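You operate a simulated robot arm through the tools that you are given. There is no shell and no other tool. Be economical: measure what you need, move in short steps, check, and stop when the job is done.

You are at the controls of a simulated robot arm. One attempt, no reset.

## Task
Change the brown ring on the spindle for the red roll.
Fine: ring on the white peg, green clamp locked, a strip wound out.
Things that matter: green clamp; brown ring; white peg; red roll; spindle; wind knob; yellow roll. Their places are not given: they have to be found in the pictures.

It is judged by the outcome, as a careful person would: the job done as asked, and still so three seconds after it is handed in. It fails if anything else is knocked over, pushed out of place, dropped, spilled or broken.

## Robot
A 6-joint arm with a two-finger parallel gripper, fixed in place. Base frame: the origin is at the foot of the arm, x ahead of it, y to its left, z up; the work surface is at about z = 0.009. Units: m, rad, N and s.
With the tool pointing down near the work surface it reaches from about 0.18 to 0.46 m from the base axis. Its first joint turns from -1.222 to 1.222 rad. Payload 1.9 kg.
Tool frame: the origin (TCP) lies between the finger pads and is the grasp point; the fingertips stand 0.023 m ahead of it; z points along the fingers, y is the line along which they close. The gripper opens to 0.094 m. The fingers are 0.038 m wide and 0.01 m thick; the gripper's body (0.054 by 0.096 m) begins 0.039 m behind the TCP.
Orientation is told as [roll, pitch, yaw] about the base's x, y, z axes, in that order, counted from this pose: with the fingers straight down and closing along the base's y, the tool's x points along the base's -x, its y along +y and its z along -z.

## Interface
- The arm moves only by the tool step_arm. Its argument "plan" is a list of rows, each a list of 7 numbers: the shift along the tool's x, y, z in m, then the turn, a rotation vector about the tool's x, y, z in rad, then the opening in per cent of the stroke, from 0 (shut) to 100 (fully open). In form: [[dx, dy, dz, wx, wy, wz, hand], ...]. A call has 1 to 20 rows; each row is the pose to reach, as a shift and turn from the pose commanded when the call began, along the tool's axes at that moment. Rows are played at 5 a second. More than 0.05 m and 0.15 rad between two rows, or a gripper value outside its range, and nothing of the call is played. Where a pose cannot be reached the arm comes as near as it can. A force on the tool above 40 N (or 10 N above the force at the start of the call, whichever is more), or a blocked arm, ends the call early, and 0.2 s more pass. The fingers move at their own pace (about 0.108 m/s each) and stop on an object; they squeeze with about 36 N. The grip force told is the motor's: it shows also when the fingers shut on nothing. Time passes only in rows, and 0.2 s behind the last, so rows that repeat a pose let the fingers close. The reply holds the time, the measured pose of the TCP, the force on the tool along the base axes, the opening and the grip force, in the units named above and with some noise, and new pictures: "views" is both (left out), scene, wrist or none.
- Cameras (640 x 400 px; columns grow to the right, rows downward): "scene" is fixed at [0.0256, 0.2908, 0.4443]; the picture's right is [-0.96, -0.28, 0.00], its down [-0.11, 0.36, -0.93] and it looks along [0.26, -0.89, -0.37] (base axes); focal length 317 px, centre (320, 200). "wrist" rides on the gripper at [-0.039, 0, -0.044] in the tool frame; the picture's right is [0.00, -1.00, 0.00], its down [0.97, 0.00, -0.24] and it looks along [0.24, 0.00, 0.97] (tool axes); focal length 218 px, centre (320, 200).
- probe_pixels(camera, pixels): for up to 12 pixels [column, row] of the newest picture of that camera ("zoom" is the newest enlarged one), the place [x, y, z] in the base frame of the surface seen there, good to about 0.002 m. The clock stands still meanwhile.
- zoom(camera, box): a new picture of the part [left, top, right, bottom] of that camera's present view, enlarged. The clock stands still meanwhile.
- finish_job(): hands the job in; it is judged then, once.

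Keep the steps short. Do not move on a guess: measure, check each grasp and each placing, and mend mistakes. In all there are 80 turns and 120 pictures (those below and enlarged ones count). Leave the gripper open and the arm clear of the work at the hand-in unless told otherwise, and finish with a single line.

The tools are called by a JSON object that holds its "method" and its "body". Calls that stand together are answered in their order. step_arm: Moves the arm, as the interface text tells. Its arguments: {"type":"object","properties":{"plan":{"type":"array"},"views":{"type":"string","enum":["both","scene","wrist","none"]}},"required":["plan"]} The other tools are called the same way: probe_pixels (camera, pixels) gives the place of the surface under pixels of a picture; zoom (camera, box) takes an enlarged picture of a part of a camera's view; finish_job () hands the job in.

At the start:

```text
time_s: 0.0
tool_pos: [0.1843, -0.2695, 0.3526]
ee_rot: [-0.001, -0.002, 0.0]
wrist_force: [-0.8, -0.2, -0.1]
width: 0.094
grasp_force: 0.0
```

scene: 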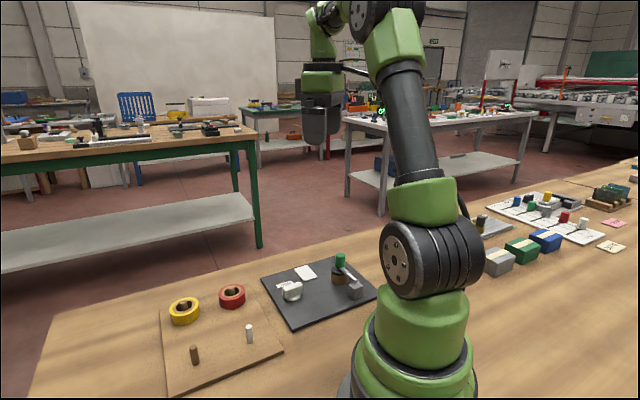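
wrist: 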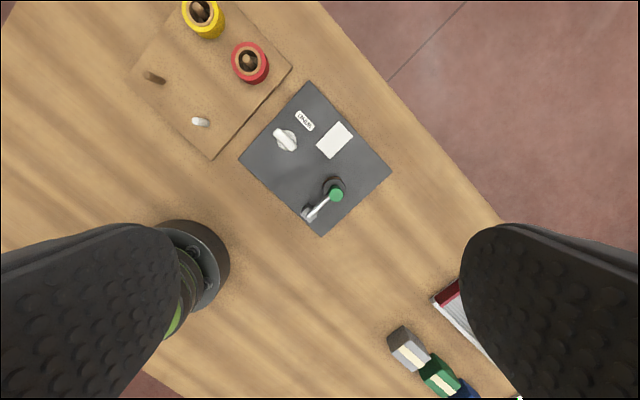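

I see a dark plate with a white knob, a green-knobbed clamp, and a board with yellow and red rolls plus brown and white pegs. I'll zoom in on both views.

{"method": "zoom", "body": {"camera": "scene", "box": [150, 240, 390, 390]}}

{"method": "zoom", "body": {"camera": "wrist", "box": [230, 70, 400, 240]}}

```text
2.67 times, centred on (270, 315) of scene
```

zoom: 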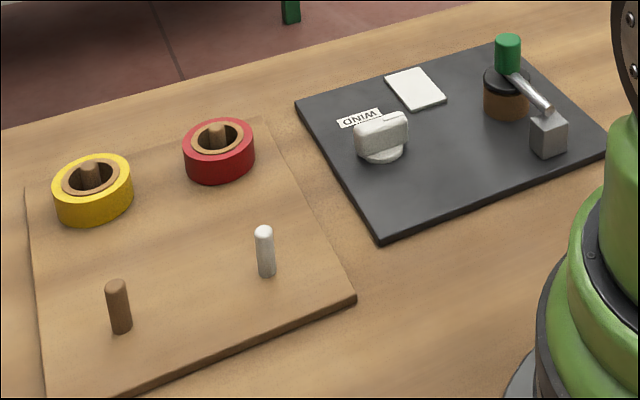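

```text
2.35 times, centred on (315, 155) of wrist
```

zoom: 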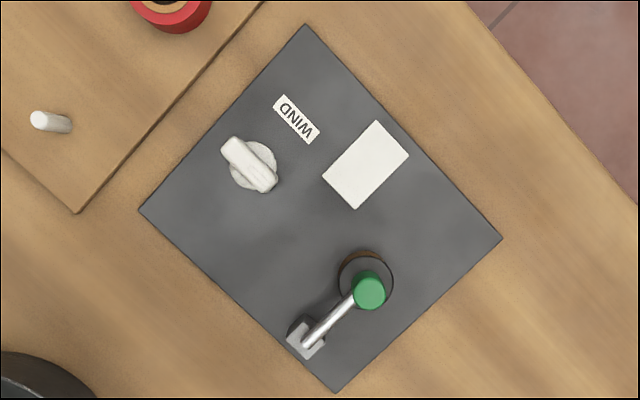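

I'll measure the key points in the enlarged wrist picture and in the scene picture.

{"method": "probe_pixels", "body": {"camera": "zoom", "pixels": [[370, 284], [345, 275], [385, 300], [305, 340], [330, 320], [248, 164], [232, 148], [265, 182], [365, 165], [305, 28], [500, 238], [337, 390]]}}

{"method": "probe_pixels", "body": {"camera": "wrist", "pixels": [[248, 60], [235, 60], [267, 62], [250, 80], [205, 10], [196, 121], [207, 122], [147, 74], [163, 82], [212, 158], [291, 68], [140, 60]]}}

{"method": "probe_pixels", "body": {"camera": "scene", "pixels": [[340, 255], [341, 264], [339, 270], [339, 280], [350, 277], [356, 285], [355, 292], [292, 285], [250, 327], [249, 340], [233, 303], [231, 290]]}}

```text
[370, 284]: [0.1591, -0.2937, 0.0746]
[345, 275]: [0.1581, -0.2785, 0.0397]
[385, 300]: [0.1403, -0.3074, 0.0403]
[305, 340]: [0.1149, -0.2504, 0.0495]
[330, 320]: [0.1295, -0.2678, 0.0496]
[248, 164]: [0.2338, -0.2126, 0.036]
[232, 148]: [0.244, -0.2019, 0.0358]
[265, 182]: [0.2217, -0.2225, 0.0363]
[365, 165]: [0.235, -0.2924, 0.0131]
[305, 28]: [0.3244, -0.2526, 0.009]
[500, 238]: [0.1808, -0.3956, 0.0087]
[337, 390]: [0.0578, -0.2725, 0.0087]
```

```text
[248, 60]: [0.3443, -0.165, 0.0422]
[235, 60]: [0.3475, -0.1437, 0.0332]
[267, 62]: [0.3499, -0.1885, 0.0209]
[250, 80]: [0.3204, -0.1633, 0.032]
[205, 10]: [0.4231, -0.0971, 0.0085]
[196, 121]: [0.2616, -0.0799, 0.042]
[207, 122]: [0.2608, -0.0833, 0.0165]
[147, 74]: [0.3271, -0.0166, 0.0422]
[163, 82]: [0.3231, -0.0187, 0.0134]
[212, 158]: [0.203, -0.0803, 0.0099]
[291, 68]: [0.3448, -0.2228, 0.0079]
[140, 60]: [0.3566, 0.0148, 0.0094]
```

```text
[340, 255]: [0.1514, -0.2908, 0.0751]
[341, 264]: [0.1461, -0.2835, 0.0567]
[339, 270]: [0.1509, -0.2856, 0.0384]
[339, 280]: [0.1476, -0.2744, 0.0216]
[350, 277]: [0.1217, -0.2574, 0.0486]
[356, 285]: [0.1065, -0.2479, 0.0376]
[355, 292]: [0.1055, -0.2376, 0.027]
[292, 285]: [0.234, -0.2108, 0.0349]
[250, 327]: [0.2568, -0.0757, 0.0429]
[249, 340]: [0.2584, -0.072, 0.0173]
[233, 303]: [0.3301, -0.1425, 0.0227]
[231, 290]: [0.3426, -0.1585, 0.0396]
```

The clamp bar runs from the grey post (about 0.11, -0.25) to the green knob (about 0.155, -0.292). I need to know how it hinges, so I'll zoom in tighter.

{"method": "zoom", "body": {"camera": "scene", "box": [316, 245, 380, 305]}}

{"method": "step_arm", "body": {"plan": [[0, 0, 0.045, 0, 0, 0, 100], [0.01, -0.0, 0.09, 0, 0, 0, 100], [0.02, -0.0, 0.13, 0, 0, 0, 100], [0.02, 0, 0.15, 0, 0, 0, 100], [0.02, 0, 0.15, 0, 0, 0, 100]], "views": "wrist"}}

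```text
6.67 times, centred on (348, 275) of scene
```

zoom: 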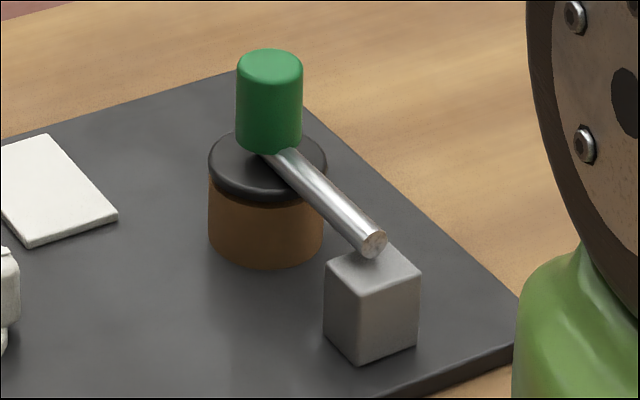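

```text
time_s: 1.2
tool_pos: [0.1637, -0.2695, 0.2034]
ee_rot: [-0.001, -0.003, -0.002]
wrist_force: [0.1, 0.1, -0.1]
width: 0.094
grasp_force: 0.0
```

wrist: 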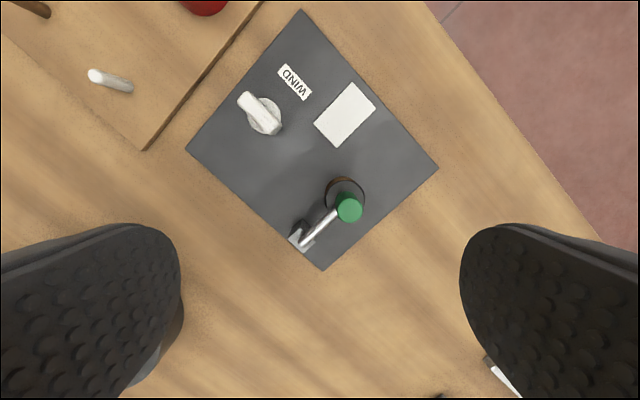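

The bar's end sits above the grey block and the green knob stands above a black disc on the brown ring. I'll take a closer look from above and measure.

{"method": "zoom", "body": {"camera": "wrist", "box": [270, 160, 390, 270]}}

```text
3.64 times, centred on (330, 215) of wrist
```

zoom: 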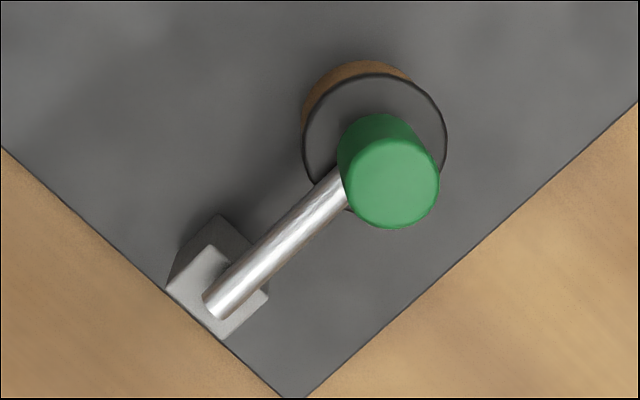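

{"method": "probe_pixels", "body": {"camera": "zoom", "pixels": [[390, 187], [360, 150], [435, 185], [388, 224], [310, 145], [440, 120], [375, 80], [345, 208], [220, 305], [300, 230], [200, 270], [225, 330]]}}

```text
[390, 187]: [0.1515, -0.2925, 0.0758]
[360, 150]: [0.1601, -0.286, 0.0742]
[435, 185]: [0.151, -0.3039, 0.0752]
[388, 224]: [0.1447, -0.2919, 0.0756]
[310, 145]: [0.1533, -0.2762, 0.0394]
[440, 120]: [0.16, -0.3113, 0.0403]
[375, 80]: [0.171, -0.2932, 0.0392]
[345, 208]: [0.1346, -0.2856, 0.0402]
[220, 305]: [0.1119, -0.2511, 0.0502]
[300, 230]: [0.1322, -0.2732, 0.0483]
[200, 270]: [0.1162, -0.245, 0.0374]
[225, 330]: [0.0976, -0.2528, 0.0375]
```

The knob is about 22 mm wide, with its top at z 0.0755 and its centre at (0.1525, -0.2925). The bar's far end is over the block centre. I'll line up above the knob with the fingers closing across the bar.

{"method": "step_arm", "body": {"plan": [[0.004, -0.008, 0.02, 0, 0, 0.131, 60], [0.008, -0.016, 0.04, 0, 0, 0.262, 60], [0.0112, -0.023, 0.06, 0, 0, 0.393, 60], [0.0112, -0.023, 0.07, 0, 0, 0.524, 60], [0.0112, -0.023, 0.08, 0, 0, 0.655, 60], [0.0112, -0.023, 0.085, 0, 0, 0.785, 60], [0.0112, -0.023, 0.085, 0, 0, 0.785, 60]], "views": "both"}}

```text
time_s: 2.8
tool_pos: [0.153, -0.2922, 0.1174]
ee_rot: [0.002, -0.001, -0.787]
wrist_force: [-0.6, -0.8, -0.9]
width: 0.0562
grasp_force: 0.1
```

scene: 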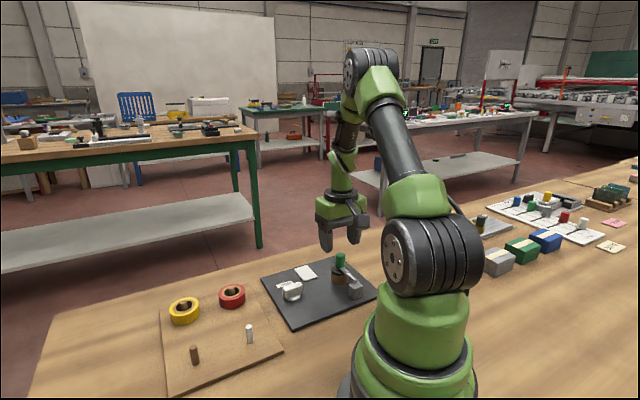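
wrist: 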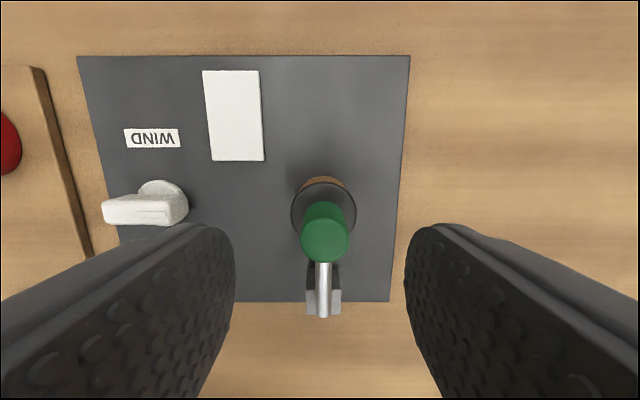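

The knob is centred between the fingers. I'll go down to z of about 0.070, so the tips stay above the black disc at 0.040, and then close.

{"method": "step_arm", "body": {"plan": [[0, 0, 0.025, 0, 0, 0, 60], [0, 0, 0.0475, 0, 0, 0, 60], [0, 0, 0.0475, 0, 0, 0, 60], [0, 0, 0.0475, 0, 0, 0, 20], [0, 0, 0.0475, 0, 0, 0, 15], [0, 0, 0.0475, 0, 0, 0, 15]], "views": "wrist"}}

```text
time_s: 4.2
tool_pos: [0.1532, -0.2926, 0.0695]
ee_rot: [0.001, 0.0, -0.785]
wrist_force: [-19.7, -15.3, -5.0]
width: 0.0249
grasp_force: 12.3
```

wrist: 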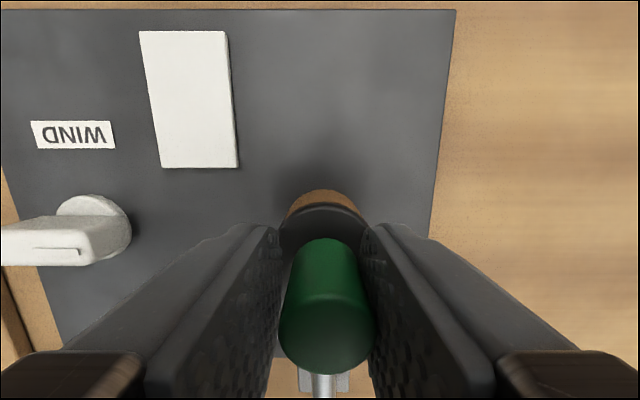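

The fingers hold the knob, with a sideways load of about 25 N along tool -y. So the clamp does not swing freely sideways. I'll ease over 1.2 mm and try a small lift.

{"method": "step_arm", "body": {"plan": [[0, -0.0012, 0, 0, 0, 0, 15], [0, -0.0012, -0.002, 0, 0, 0, 15], [0, -0.0012, -0.004, 0, 0, 0, 15]], "views": "wrist"}}

```text
time_s: 5.0
tool_pos: [0.154, -0.2936, 0.074]
ee_rot: [0.0, -0.001, -0.787]
wrist_force: [-14.9, -13.8, -5.7]
width: 0.0237
grasp_force: 10.3
```

wrist: 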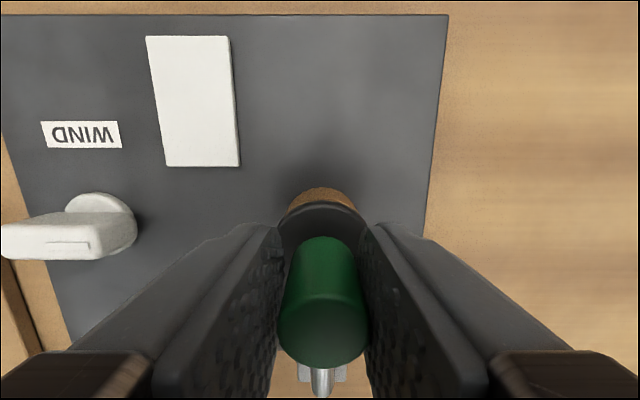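

I can't yet tell whether it lifted. I'll grip harder, raise a little more, and check in the scene zoom.

{"method": "step_arm", "body": {"plan": [[0, -0.001, 0, 0, 0, 0, 5], [0, -0.0015, 0, 0, 0, 0, 5], [0, -0.0015, -0.004, 0, 0, 0, 5], [0.0003, -0.0015, -0.007, 0, 0, 0, 5]], "views": "none"}}

{"method": "zoom", "body": {"camera": "scene", "box": [316, 235, 380, 305]}}

```text
time_s: 6.0
tool_pos: [0.1512, -0.2933, 0.0794]
ee_rot: [0.004, 0.003, -0.787]
wrist_force: [-9.4, -0.4, -19.9]
width: 0.0212
grasp_force: 45.1
```

```text
5.71 times, centred on (348, 270) of scene
```

zoom: 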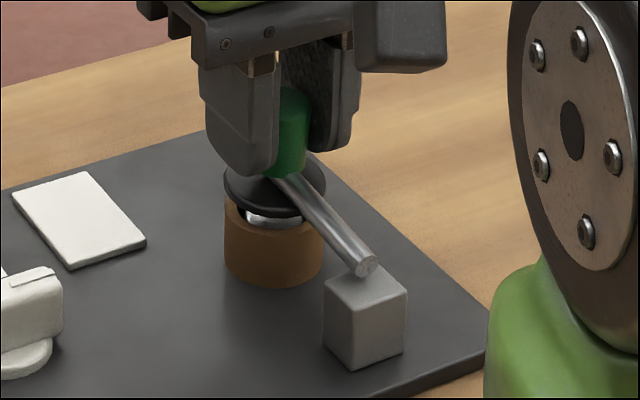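

The clamp is hinged at the block and lifts, and the spindle now shows under the disc. I'll follow the arc around the hinge, letting the knob pivot between the pads.

{"method": "step_arm", "body": {"plan": [[0.004, 0, 0, 0, 0, 0, 12], [0.0053, 0, 0, 0, 0, 0, 12], [0.008, 0, -0.004, 0, 0, 0, 12], [0.0108, 0, -0.0077, 0, 0, 0, 12], [0.015, 0, -0.012, 0, 0, 0, 12], [0.019, 0, -0.0159, 0, 0, 0, 12]], "views": "none"}}

{"method": "zoom", "body": {"camera": "scene", "box": [306, 225, 390, 305]}}

```text
time_s: 7.4
tool_pos: [0.1382, -0.2799, 0.097]
ee_rot: [0.0, -0.001, -0.785]
wrist_force: [30.0, 4.3, -6.8]
width: 0.0217
grasp_force: 45.1
```

```text
5.00 times, centred on (348, 265) of scene
```

zoom: 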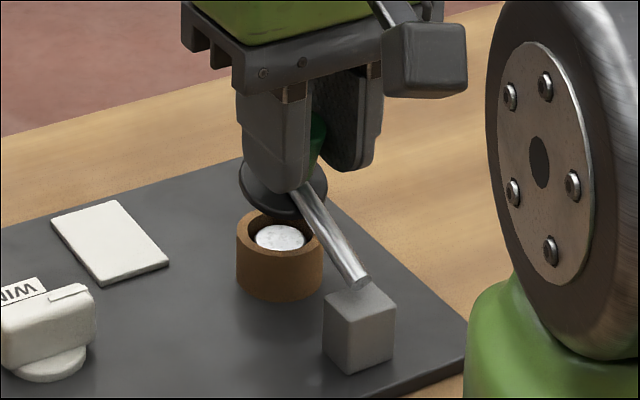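

The disc is well off the ring. The sideways loads are 18 N along tool -x and 24 N along +y, so I'll correct the path slightly and continue in small steps.

{"method": "step_arm", "body": {"plan": [[-0.002, 0.0012, 0, 0, 0, 0, 14], [0.002, 0.0012, -0.0035, 0, 0, 0, 14], [0.0065, 0.0012, -0.0075, 0, 0, 0, 14], [0.0115, 0.0012, -0.0105, 0, 0, 0, 14], [0.017, 0.0012, -0.013, 0, 0, 0, 14], [0.0225, 0.0012, -0.015, 0, 0, 0, 14]], "views": "none"}}

{"method": "zoom", "body": {"camera": "scene", "box": [306, 225, 390, 305]}}

```text
time_s: 8.8
tool_pos: [0.1229, -0.2658, 0.1124]
ee_rot: [-0.003, -0.011, -0.784]
wrist_force: [16.1, -18.5, 10.5]
width: 0.0212
grasp_force: 45.2
```

```text
5.00 times, centred on (348, 265) of scene
```

zoom: 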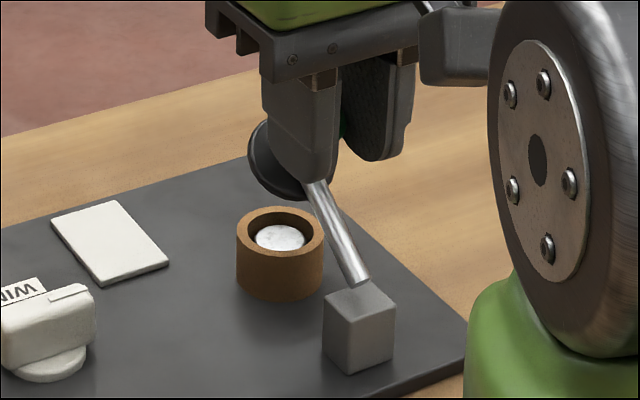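

The lever is at about 50°. I'll continue with a slightly larger radius (0.071).

{"method": "step_arm", "body": {"plan": [[0.0, 0, -0.003, 0, 0, 0, 14], [0.005, 0, -0.005, 0, 0, 0, 14], [0.01, 0, -0.006, 0, 0, 0, 14], [0.016, 0, -0.0067, 0, 0, 0, 14], [0.022, 0, -0.0065, 0, 0, 0, 14], [0.0275, 0, -0.006, 0, 0, 0, 14]], "views": "none"}}

{"method": "zoom", "body": {"camera": "scene", "box": [306, 225, 390, 305]}}

```text
time_s: 10.2
tool_pos: [0.1037, -0.2462, 0.1192]
ee_rot: [-0.001, -0.006, -0.786]
wrist_force: [12.3, -13.7, 21.3]
width: 0.0214
grasp_force: 45.1
```

```text
5.00 times, centred on (348, 265) of scene
```

zoom: 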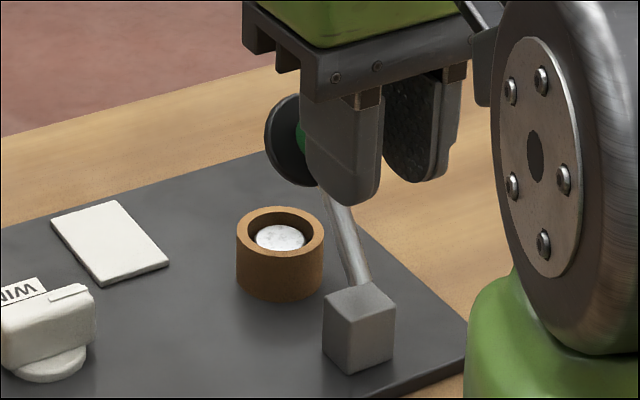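

The lever is at about 72°. I'll continue past upright.

{"method": "step_arm", "body": {"plan": [[0, 0, -0.003, 0, 0, 0, 14], [0.005, 0, -0.0025, 0, 0, 0, 14], [0.01, 0, -0.0015, 0, 0, 0, 14], [0.015, 0, -0.0, 0, 0, 0, 14], [0.02, 0, 0.0015, 0, 0, 0, 14], [0.024, 0, 0.003, 0, 0, 0, 14]], "views": "none"}}

{"method": "zoom", "body": {"camera": "scene", "box": [306, 225, 390, 305]}}

```text
time_s: 11.6
tool_pos: [0.0929, -0.2253, 0.1145]
ee_rot: [-0.002, 0.0, -0.785]
wrist_force: [0.3, -0.1, 0.2]
width: 0.0132
grasp_force: 0.0
out of reach, approached as far as the arm can: row 5, 6
```

```text
5.00 times, centred on (348, 265) of scene
```

zoom: 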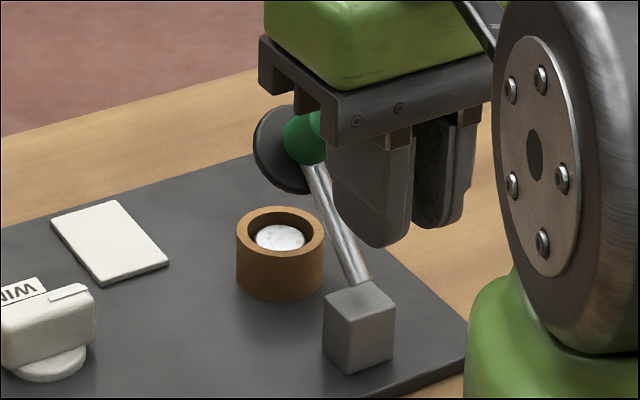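

The knob slipped out, and the lever now seems to rest at about 65°. I'll raise the arm straight up and see whether the lever stays there.

{"method": "step_arm", "body": {"plan": [[0.02, 0, -0.01, 0, 0, 0, 20], [0.02, 0, -0.04, 0, 0, 0, 20], [0.01, 0, -0.07, 0, 0, 0, 20], [-0.03, 0, -0.08, 0, 0, 0, 10], [-0.03, 0, -0.08, 0, 0, 0, 0]], "views": "wrist"}}

{"method": "zoom", "body": {"camera": "scene", "box": [306, 225, 390, 305]}}

```text
time_s: 12.8
tool_pos: [0.1117, -0.2462, 0.1954]
ee_rot: [0.001, 0.001, -0.786]
wrist_force: [0.4, 0.2, -0.5]
width: 0.0
grasp_force: 35.6
out of reach, approached as far as the arm can: row 1, 2, 3
```

wrist: 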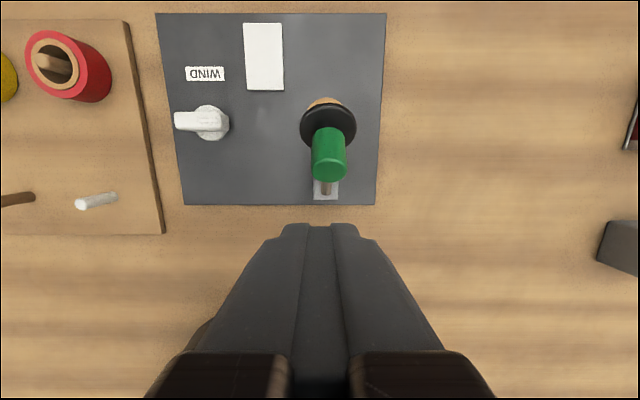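

```text
5.00 times, centred on (348, 265) of scene
```

zoom: 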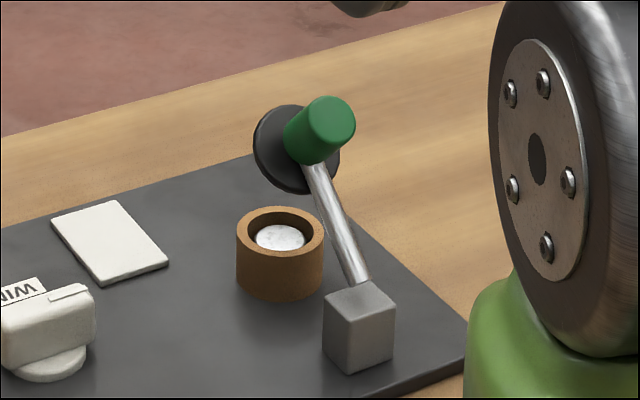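

The lever holds its position by friction. I'll measure the disc and knob before pushing it further from the outside.

{"method": "probe_pixels", "body": {"camera": "zoom", "pixels": [[330, 125], [265, 150], [300, 180], [275, 115], [320, 190], [355, 265], [280, 237], [245, 222], [318, 222], [280, 280]]}}

{"method": "probe_pixels", "body": {"camera": "wrist", "pixels": [[329, 170], [328, 107], [305, 130], [351, 130], [325, 145], [325, 195]]}}

```text
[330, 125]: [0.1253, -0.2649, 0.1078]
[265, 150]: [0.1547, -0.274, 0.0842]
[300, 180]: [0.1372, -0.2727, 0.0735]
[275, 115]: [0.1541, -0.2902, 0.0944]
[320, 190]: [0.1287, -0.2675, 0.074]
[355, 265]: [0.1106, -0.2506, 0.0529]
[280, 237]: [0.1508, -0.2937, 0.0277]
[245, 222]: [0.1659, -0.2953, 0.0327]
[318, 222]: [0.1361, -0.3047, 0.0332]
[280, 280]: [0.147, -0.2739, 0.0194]
```

```text
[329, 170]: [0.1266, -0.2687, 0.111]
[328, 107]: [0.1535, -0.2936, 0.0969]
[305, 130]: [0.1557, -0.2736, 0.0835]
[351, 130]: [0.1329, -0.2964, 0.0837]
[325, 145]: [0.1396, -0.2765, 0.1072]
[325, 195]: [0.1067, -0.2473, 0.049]
```

The disc centre is at about (0.1435, -0.284, 0.083), so the lever is at about 45°. I'll go outside it with closed fingers, come down to tips at z of about 0.085, and push it over towards the hinge.

{"method": "step_arm", "body": {"plan": [[-0.035, -0.004, 0, 0, 0, 0, 0], [-0.07, -0.004, 0, 0, 0, 0, 0], [-0.096, -0.004, 0, 0, 0, 0, 0], [-0.096, -0.004, 0.045, 0, 0, 0, 0], [-0.096, -0.004, 0.085, 0, 0, 0, 0], [-0.096, -0.004, 0.085, 0, 0, 0, 0]], "views": "wrist"}}

{"method": "zoom", "body": {"camera": "scene", "box": [296, 205, 390, 305]}}

```text
time_s: 14.2
tool_pos: [0.1782, -0.3179, 0.1097]
ee_rot: [0.002, -0.002, -0.786]
wrist_force: [-0.2, 0.0, 0.0]
width: 0.0
grasp_force: 36.4
```

wrist: 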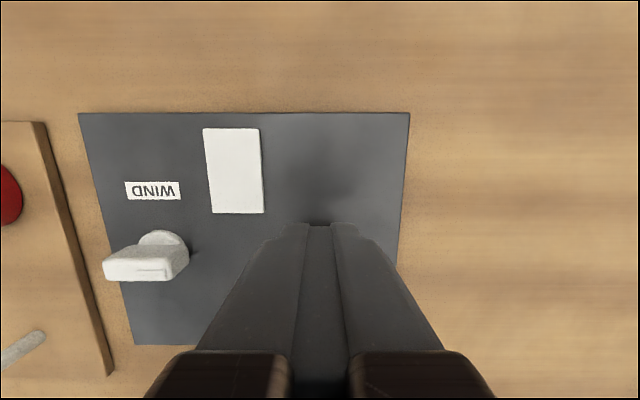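

```text
4.00 times, centred on (343, 255) of scene
```

zoom: 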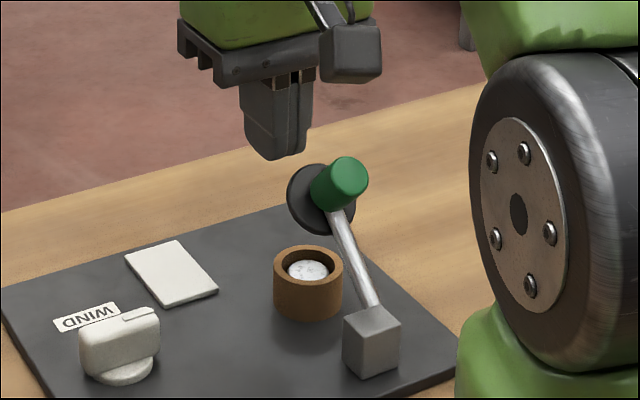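

I'm lined up, so I'll push toward the hinge.

{"method": "step_arm", "body": {"plan": [[0.012, 0, 0, 0, 0, 0, 0], [0.022, 0, 0, 0, 0, 0, 0], [0.03, 0, -0.002, 0, 0, 0, 0], [0.038, 0, -0.004, 0, 0, 0, 0], [0.046, 0, -0.006, 0, 0, 0, 0], [0.054, 0, -0.008, 0, 0, 0, 0], [0.062, 0, -0.01, 0, 0, 0, 0]], "views": "none"}}

{"method": "zoom", "body": {"camera": "scene", "box": [296, 205, 390, 305]}}

```text
time_s: 15.3
tool_pos: [0.1513, -0.291, 0.1167]
ee_rot: [-0.006, -0.016, -0.782]
wrist_force: [-0.1, -3.3, 4.3]
width: 0.0001
grasp_force: 36.1
stopped in row 5: the force on the tool passed its limit (the readings are from after the stop); the commanded pose is now the measured one
```

```text
4.00 times, centred on (343, 255) of scene
```

zoom: 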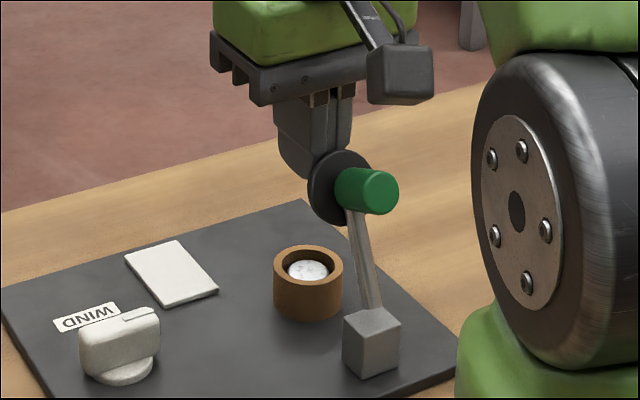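

The push stopped on force. I'll measure the lever's angle now.

{"method": "probe_pixels", "body": {"camera": "zoom", "pixels": [[365, 190], [378, 192], [345, 155], [325, 212], [345, 222], [358, 230], [366, 260], [374, 305]]}}

{"method": "step_arm", "body": {"plan": [[-0.004, 0, 0, 0, 0, 0, 0], [-0.004, 0, 0, 0, 0, 0, 0], [-0.004, 0, 0, 0, 0, 0, 0]], "views": "none"}}

{"method": "zoom", "body": {"camera": "scene", "box": [296, 205, 390, 305]}}

```text
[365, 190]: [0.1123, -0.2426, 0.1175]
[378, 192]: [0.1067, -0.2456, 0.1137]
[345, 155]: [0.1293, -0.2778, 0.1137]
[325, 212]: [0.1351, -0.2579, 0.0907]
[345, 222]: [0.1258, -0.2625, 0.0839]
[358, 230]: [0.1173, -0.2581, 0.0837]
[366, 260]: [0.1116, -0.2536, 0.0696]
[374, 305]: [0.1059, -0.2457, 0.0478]
```

```text
time_s: 16.1
tool_pos: [0.1548, -0.2934, 0.1168]
ee_rot: [-0.003, -0.013, -0.782]
wrist_force: [0.1, 0.0, 0.8]
width: 0.0
grasp_force: 35.9
```

```text
4.00 times, centred on (343, 255) of scene
```

zoom: 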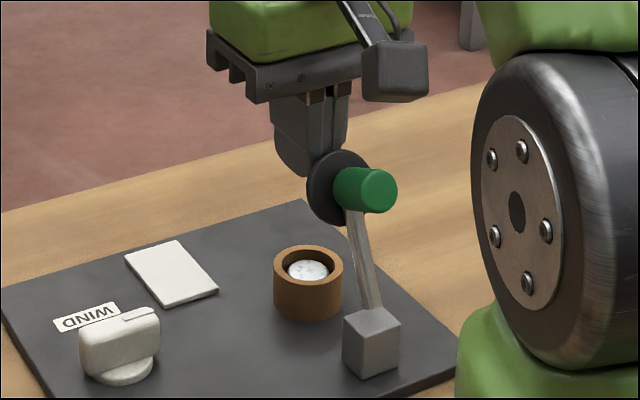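

It holds at about 68° and may be at its stop. I'll try one push higher on the disc, where there's more leverage, to find out.

{"method": "step_arm", "body": {"plan": [[-0.01, 0, -0.01, 0, 0, 0, 0], [-0.004, 0, -0.014, 0, 0, 0, 0], [0.003, 0, -0.014, 0, 0, 0, 0], [0.007, 0, -0.014, 0, 0, 0, 0], [0.011, 0, -0.014, 0, 0, 0, 0], [0.015, 0, -0.014, 0, 0, 0, 0], [0.019, 0, -0.014, 0, 0, 0, 0], [0.023, 0, -0.014, 0, 0, 0, 0]], "views": "none"}}

{"method": "zoom", "body": {"camera": "scene", "box": [296, 205, 390, 305]}}

```text
time_s: 17.9
tool_pos: [0.1393, -0.2771, 0.1309]
ee_rot: [-0.005, -0.013, -0.784]
wrist_force: [0.1, -0.3, 0.2]
width: 0.0
grasp_force: 35.8
```

```text
4.00 times, centred on (343, 255) of scene
```

zoom: 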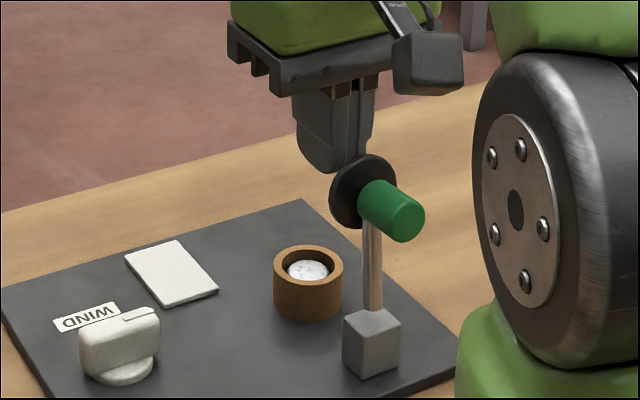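

That moved it to upright or past it, and the force is now zero. I'll back away upward and check, then measure the ring.

{"method": "step_arm", "body": {"plan": [[-0.02, 0, -0.01, 0, 0, 0, 0], [-0.04, 0, -0.04, 0, 0, 0, 40], [-0.04, 0, -0.06, 0, 0, 0, 80], [-0.04, 0, -0.06, 0, 0, 0, 80]], "views": "wrist"}}

{"method": "zoom", "body": {"camera": "scene", "box": [296, 205, 390, 305]}}

```text
time_s: 18.9
tool_pos: [0.1664, -0.3041, 0.1916]
ee_rot: [-0.003, -0.015, -0.784]
wrist_force: [-0.4, 0.6, 0.2]
width: 0.075
grasp_force: 0.1
```

wrist: 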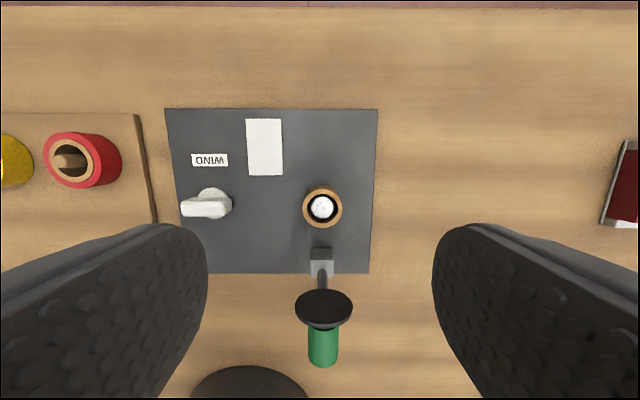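

```text
4.00 times, centred on (343, 255) of scene
```

zoom: 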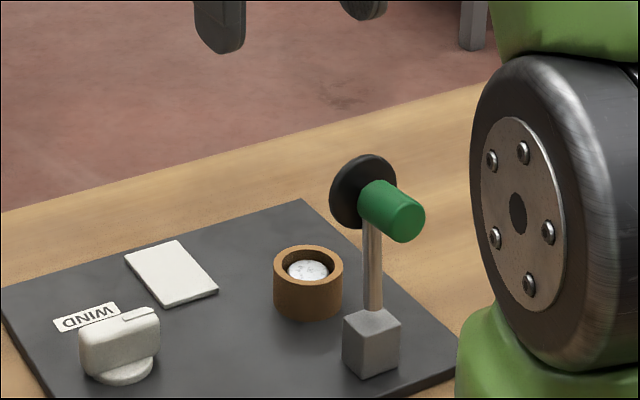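

The clamp stands open. Now I'll measure the ring, its rim, the spindle, the red roll and the clamp.

{"method": "zoom", "body": {"camera": "wrist", "box": [270, 160, 380, 260]}}

{"method": "probe_pixels", "body": {"camera": "wrist", "pixels": [[321, 206], [306, 207], [339, 207], [322, 190], [322, 225], [322, 311], [325, 296], [322, 355]]}}

```text
4.00 times, centred on (325, 210) of wrist
```

zoom: 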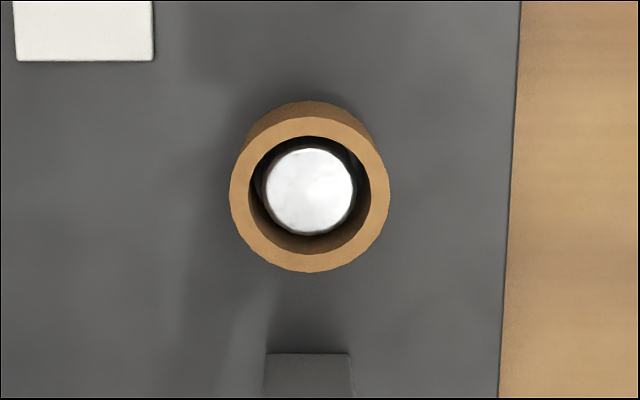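

```text
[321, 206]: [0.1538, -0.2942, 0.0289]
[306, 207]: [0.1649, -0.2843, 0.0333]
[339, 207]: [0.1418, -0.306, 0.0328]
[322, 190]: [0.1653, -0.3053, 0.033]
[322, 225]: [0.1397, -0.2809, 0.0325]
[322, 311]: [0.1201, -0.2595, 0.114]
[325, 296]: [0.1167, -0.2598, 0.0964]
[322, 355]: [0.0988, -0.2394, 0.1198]
```

The ring centre is (0.153, -0.294), outer diameter about 36 mm, top z 0.033, resting on the plate at about 0.013. I'll go above it and straighten the small tilt.

{"method": "step_arm", "body": {"plan": [[0.016, -0.0023, 0.03, 0.0106, 0.0106, 0, 64], [0.0175, -0.0034, 0.07, 0.0106, 0.0106, 0, 64], [0.0175, -0.0034, 0.11, 0.0106, 0.0106, 0, 64], [0.0175, -0.0034, 0.11, 0.0106, 0.0106, 0, 64]], "views": "wrist"}}

```text
time_s: 19.9
tool_pos: [0.1534, -0.296, 0.0814]
ee_rot: [-0.014, -0.003, -0.783]
wrist_force: [-0.6, -0.6, 0.1]
width: 0.06
grasp_force: 0.1
```

wrist: 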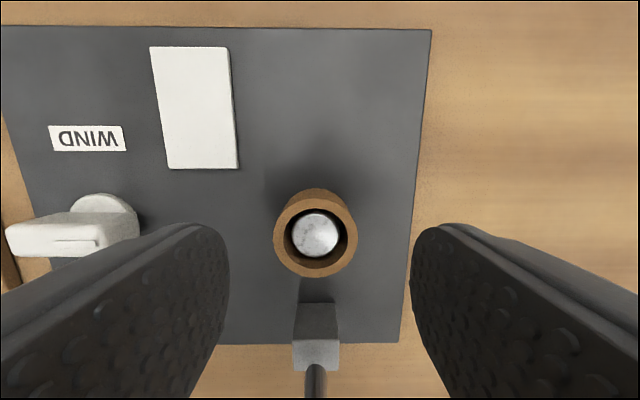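

The ring is a hair left of centre (col 316). I'll straighten the tilt, descend to z 0.040, and close on it.

{"method": "step_arm", "body": {"plan": [[0.0017, 0.0008, 0.0, -0.014, 0.003, 0, 64], [0.0017, 0.0008, 0.025, -0.014, 0.003, 0, 64], [0.0017, 0.0008, 0.041, -0.014, 0.003, 0, 64], [0.0017, 0.0008, 0.041, -0.014, 0.003, 0, 64]], "views": "wrist"}}

```text
time_s: 20.9
tool_pos: [0.1512, -0.2946, 0.0403]
ee_rot: [-0.001, -0.001, -0.784]
wrist_force: [-0.9, 0.4, 0.6]
width: 0.06
grasp_force: 0.1
```

wrist: 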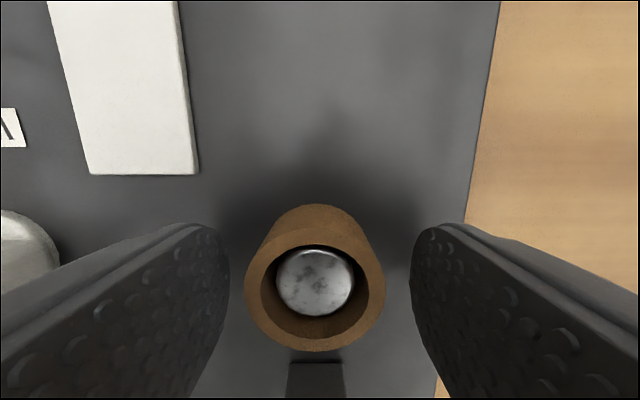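

I'll shift 1 mm and close.

{"method": "step_arm", "body": {"plan": [[0, 0.001, 0, 0, 0, 0, 45], [0, 0.001, 0, 0, 0, 0, 36], [0, 0.001, 0, 0, 0, 0, 28], [0, 0.001, 0, 0, 0, 0, 28], [0, 0.001, 0, 0, 0, 0, 28]], "views": "none"}}

```text
time_s: 22.1
tool_pos: [0.1516, -0.2938, 0.0398]
ee_rot: [0.002, -0.001, -0.784]
wrist_force: [-0.7, -0.1, 0.1]
width: 0.0361
grasp_force: 36.3
```

I have the ring (width 0.036, 36 N). Lifting straight up.

{"method": "step_arm", "body": {"plan": [[0, 0, -0.01, 0, 0, 0, 28], [0, 0, -0.03, 0, 0, 0, 28], [-0.005, 0, -0.06, 0, 0, 0, 28], [-0.01, 0, -0.1, 0, 0, 0, 28]], "views": "both"}}

```text
time_s: 23.1
tool_pos: [0.158, -0.2991, 0.1404]
ee_rot: [0.001, 0.0, -0.783]
wrist_force: [0.6, 0.2, 0.0]
width: 0.0361
grasp_force: 36.2
```

scene: 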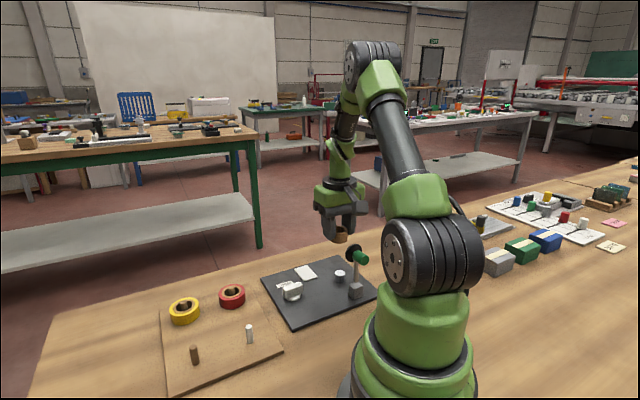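
wrist: 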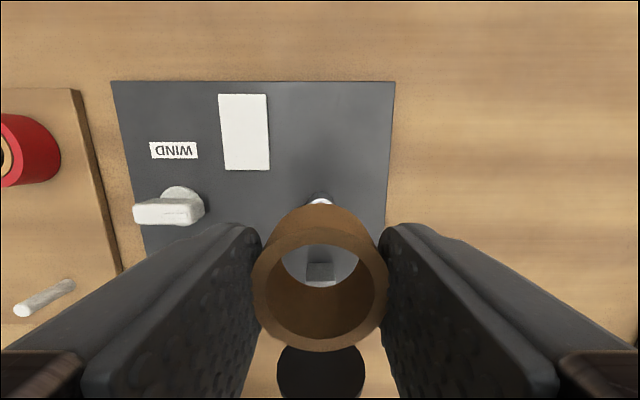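

The ring came away and the spindle is bare. Carrying it to above the white peg, which averages to about (0.2595, -0.0775).

{"method": "step_arm", "body": {"plan": [[-0.005, 0.005, -0.02, 0, 0, 0, 28], [0.01, 0.045, -0.02, 0, 0, 0, 28], [0.025, 0.085, -0.02, 0, 0, 0, 28], [0.045, 0.125, -0.02, 0, 0, 0, 28], [0.065, 0.165, -0.01, 0, 0, 0, 28], [0.08, 0.2, 0, 0, 0, 0, 28], [0.086, 0.2274, 0.01, 0, 0, 0, 28], [0.086, 0.2274, 0.02, 0, 0, 0, 28], [0.086, 0.2274, 0.02, 0, 0, 0, 28]], "views": "both"}}

```text
time_s: 25.1
tool_pos: [0.2582, -0.0786, 0.1193]
ee_rot: [0.0, 0.0, -0.783]
wrist_force: [0.2, 0.5, 0.0]
width: 0.0362
grasp_force: 36.1
```

scene: 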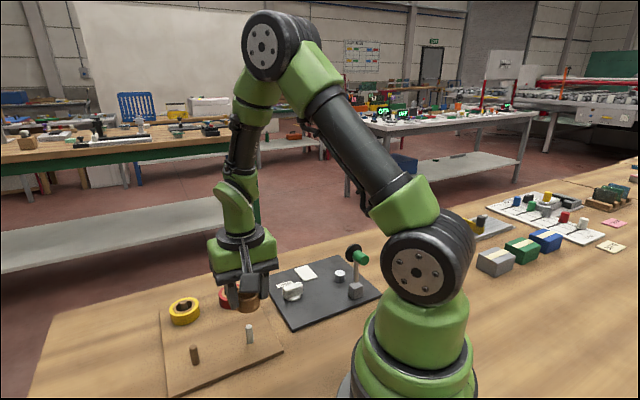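
wrist: 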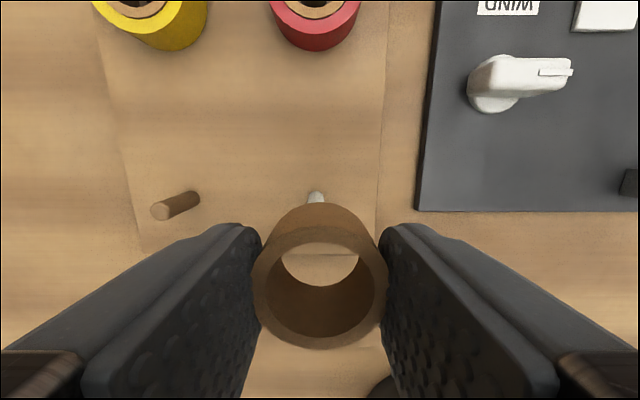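

I'll measure the peg again from both cameras.

{"method": "probe_pixels", "body": {"camera": "wrist", "pixels": [[316, 195], [316, 201], [310, 198], [322, 198], [155, 211], [280, 150]]}}

{"method": "zoom", "body": {"camera": "scene", "box": [200, 270, 296, 350]}}

```text
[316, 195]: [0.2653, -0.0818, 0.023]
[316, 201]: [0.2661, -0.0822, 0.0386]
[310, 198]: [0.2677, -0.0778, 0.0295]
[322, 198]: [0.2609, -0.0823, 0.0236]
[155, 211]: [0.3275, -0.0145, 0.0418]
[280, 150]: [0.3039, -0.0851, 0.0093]
```

```text
5.00 times, centred on (248, 310) of scene
```

zoom: 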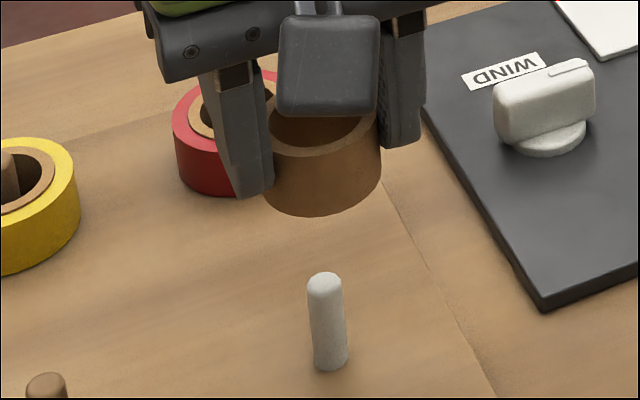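

{"method": "probe_pixels", "body": {"camera": "zoom", "pixels": [[324, 279], [325, 310], [328, 350], [311, 320], [342, 320], [328, 380], [320, 195]]}}

```text
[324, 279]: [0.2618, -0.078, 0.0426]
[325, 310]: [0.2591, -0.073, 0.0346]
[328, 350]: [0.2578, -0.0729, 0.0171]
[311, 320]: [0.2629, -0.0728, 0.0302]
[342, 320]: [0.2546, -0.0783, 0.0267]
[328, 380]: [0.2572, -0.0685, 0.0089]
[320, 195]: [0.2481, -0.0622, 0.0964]
```

The peg centre is about (0.261, -0.078), and the ring has about 7 mm of play around it. I'll lower it to a TCP height of 0.038.

{"method": "step_arm", "body": {"plan": [[-0.0006, 0.0014, 0.02, 0, 0, 0, 28], [-0.0006, 0.0014, 0.045, 0, 0, 0, 28], [-0.0006, 0.0014, 0.065, 0, 0, 0, 28], [-0.0006, 0.0014, 0.077, 0, 0, 0, 28], [-0.0006, 0.0014, 0.0815, 0, 0, 0, 28], [-0.0006, 0.0014, 0.0815, 0, 0, 0, 28]], "views": "both"}}

```text
time_s: 26.5
tool_pos: [0.2609, -0.0786, 0.0385]
ee_rot: [-0.001, -0.001, -0.783]
wrist_force: [0.0, 4.6, 14.1]
width: 0.0362
grasp_force: 36.3
```

scene: 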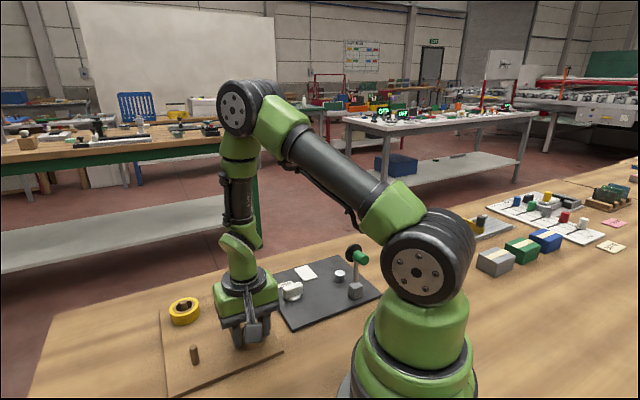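
wrist: 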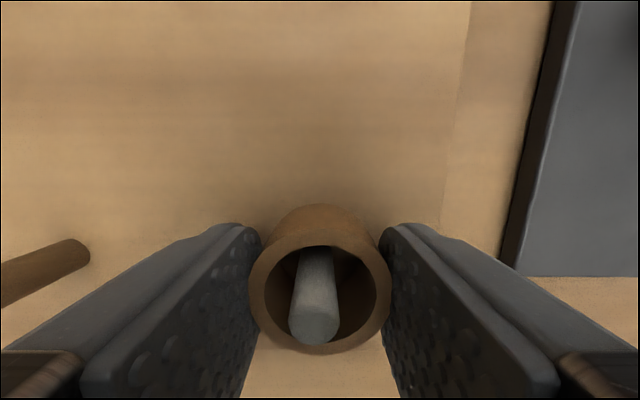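

The peg shows inside the ring, which rests on the board with a 14 N contact. Opening the fingers and rising.

{"method": "step_arm", "body": {"plan": [[0, 0, 0, 0, 0, 0, 50], [0, 0, 0, 0, 0, 0, 60], [0, 0, -0.04, 0, 0, 0, 60], [0, 0, -0.08, 0, 0, 0, 80], [0, 0, -0.1, 0, 0, 0, 80]], "views": "both"}}

```text
time_s: 27.7
tool_pos: [0.2608, -0.0797, 0.139]
ee_rot: [-0.001, 0.001, -0.785]
wrist_force: [0.1, 0.3, -0.1]
width: 0.0752
grasp_force: 0.0
```

scene: 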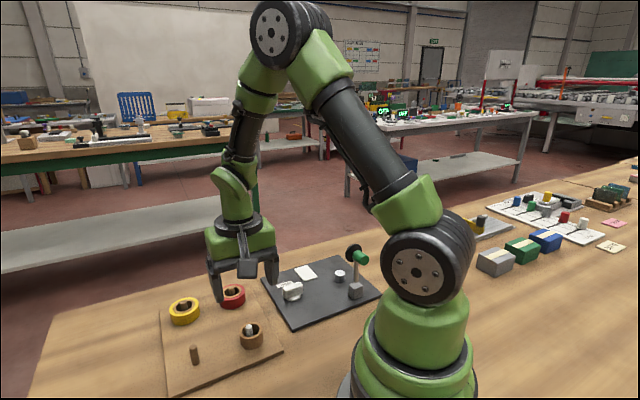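
wrist: 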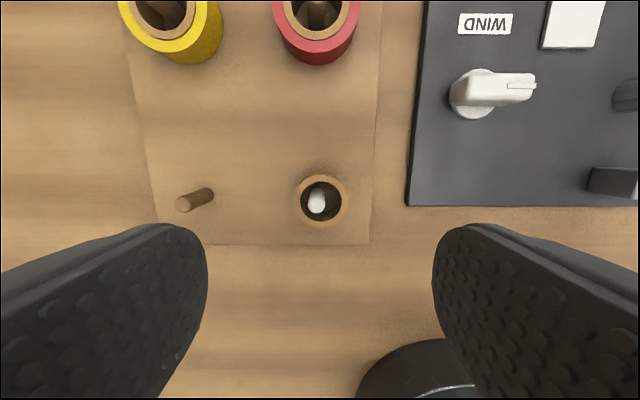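

The ring is on the white peg. Next I'll move above the red roll, at about (0.345, -0.163).

{"method": "step_arm", "body": {"plan": [[-0.04, 0, 0, 0, 0, 0, 80], [-0.08, 0, 0, 0, 0, 0, 80], [-0.118, 0, 0, 0, 0, 0, 80], [-0.118, 0, 0, 0, 0, 0, 80]], "views": "wrist"}}

{"method": "zoom", "body": {"camera": "wrist", "box": [240, 140, 400, 240]}}

```text
time_s: 28.7
tool_pos: [0.3435, -0.1627, 0.138]
ee_rot: [0.0, 0.0, -0.781]
wrist_force: [-0.5, -0.1, -0.7]
width: 0.0752
grasp_force: 0.0
```

wrist: 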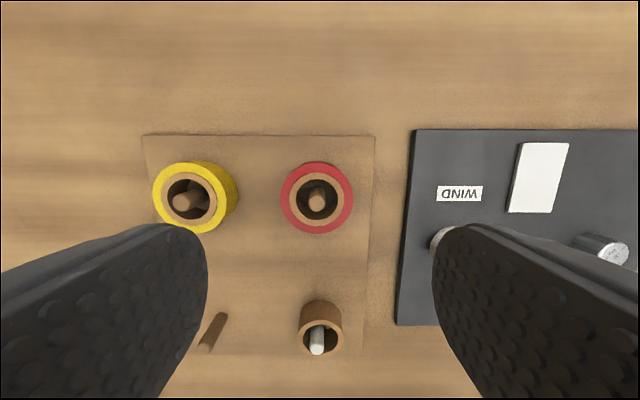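

```text
4.00 times, centred on (320, 190) of wrist
```

zoom: 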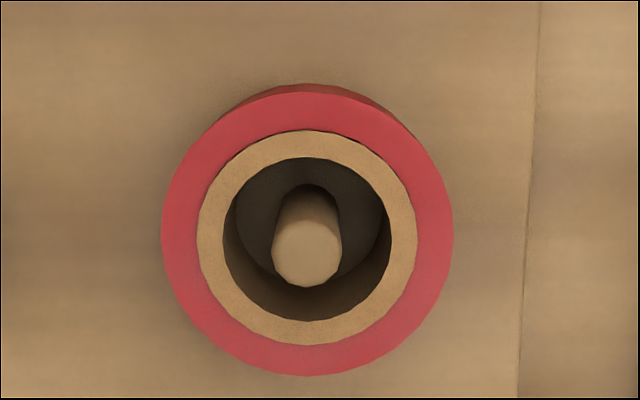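

{"method": "probe_pixels", "body": {"camera": "zoom", "pixels": [[170, 235], [446, 235], [308, 102], [308, 368], [308, 250], [240, 150], [600, 100], [210, 235], [405, 235]]}}

```text
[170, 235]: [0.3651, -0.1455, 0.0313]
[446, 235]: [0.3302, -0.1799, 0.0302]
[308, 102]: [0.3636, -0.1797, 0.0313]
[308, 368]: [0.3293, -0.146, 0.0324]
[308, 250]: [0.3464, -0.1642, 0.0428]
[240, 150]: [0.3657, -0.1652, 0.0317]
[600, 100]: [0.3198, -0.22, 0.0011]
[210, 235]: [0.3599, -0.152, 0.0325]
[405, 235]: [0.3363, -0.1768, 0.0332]
```

The red roll's centre is (0.347, -0.163), diameter 50 mm, top z 0.032. I'll lower the open fingers around it.

{"method": "step_arm", "body": {"plan": [[-0.0027, 0.0022, 0.04, 0, 0, 0, 80], [-0.0027, 0.0022, 0.08, 0, 0, 0, 80], [-0.0027, 0.0022, 0.101, 0, 0, 0, 80], [-0.0027, 0.0022, 0.101, 0, 0, 0, 80]], "views": "wrist"}}

```text
time_s: 29.7
tool_pos: [0.3474, -0.1628, 0.038]
ee_rot: [0.0, 0.0, -0.784]
wrist_force: [0.2, -0.2, 0.0]
width: 0.0751
grasp_force: 0.1
```

wrist: 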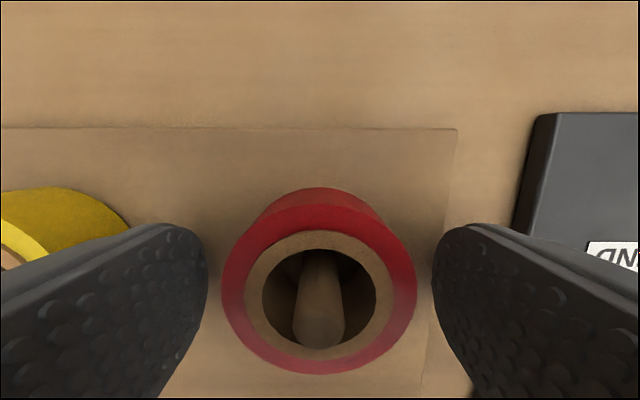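

The roll is centred. Closing, then lifting.

{"method": "step_arm", "body": {"plan": [[0, 0, 0, 0, 0, 0, 60], [0, 0, 0, 0, 0, 0, 50], [0, 0, 0, 0, 0, 0, 42], [0, 0, 0, 0, 0, 0, 42], [0, 0, 0, 0, 0, 0, 42]], "views": "none"}}

{"method": "step_arm", "body": {"plan": [[0, 0, -0.015, 0, 0, 0, 42], [0, 0, -0.05, 0, 0, 0, 42], [0, 0, -0.09, 0, 0, 0, 42], [0, 0, -0.12, 0, 0, 0, 42]], "views": "both"}}

```text
time_s: 30.9
tool_pos: [0.3468, -0.1622, 0.0366]
ee_rot: [-0.002, 0.003, -0.782]
wrist_force: [-0.8, -0.1, 0.2]
width: 0.051
grasp_force: 35.8
```

```text
time_s: 31.9
tool_pos: [0.3483, -0.1634, 0.1589]
ee_rot: [-0.001, -0.001, -0.782]
wrist_force: [0.2, -0.5, -0.5]
width: 0.0509
grasp_force: 35.8
```

scene: 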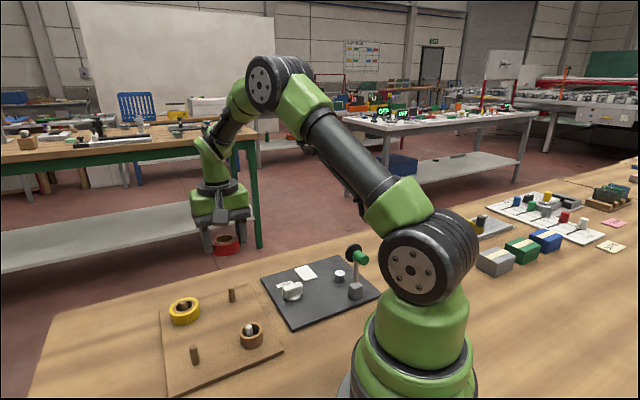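
wrist: 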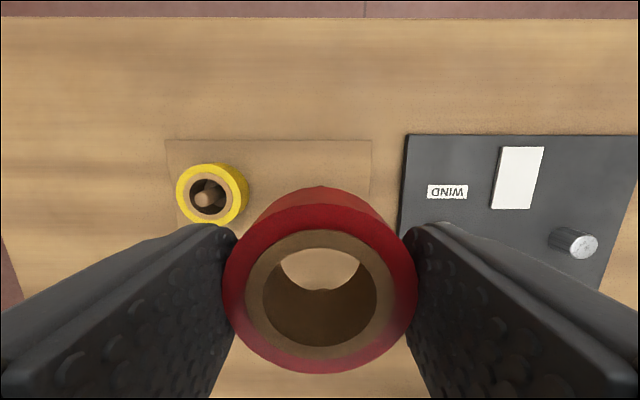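

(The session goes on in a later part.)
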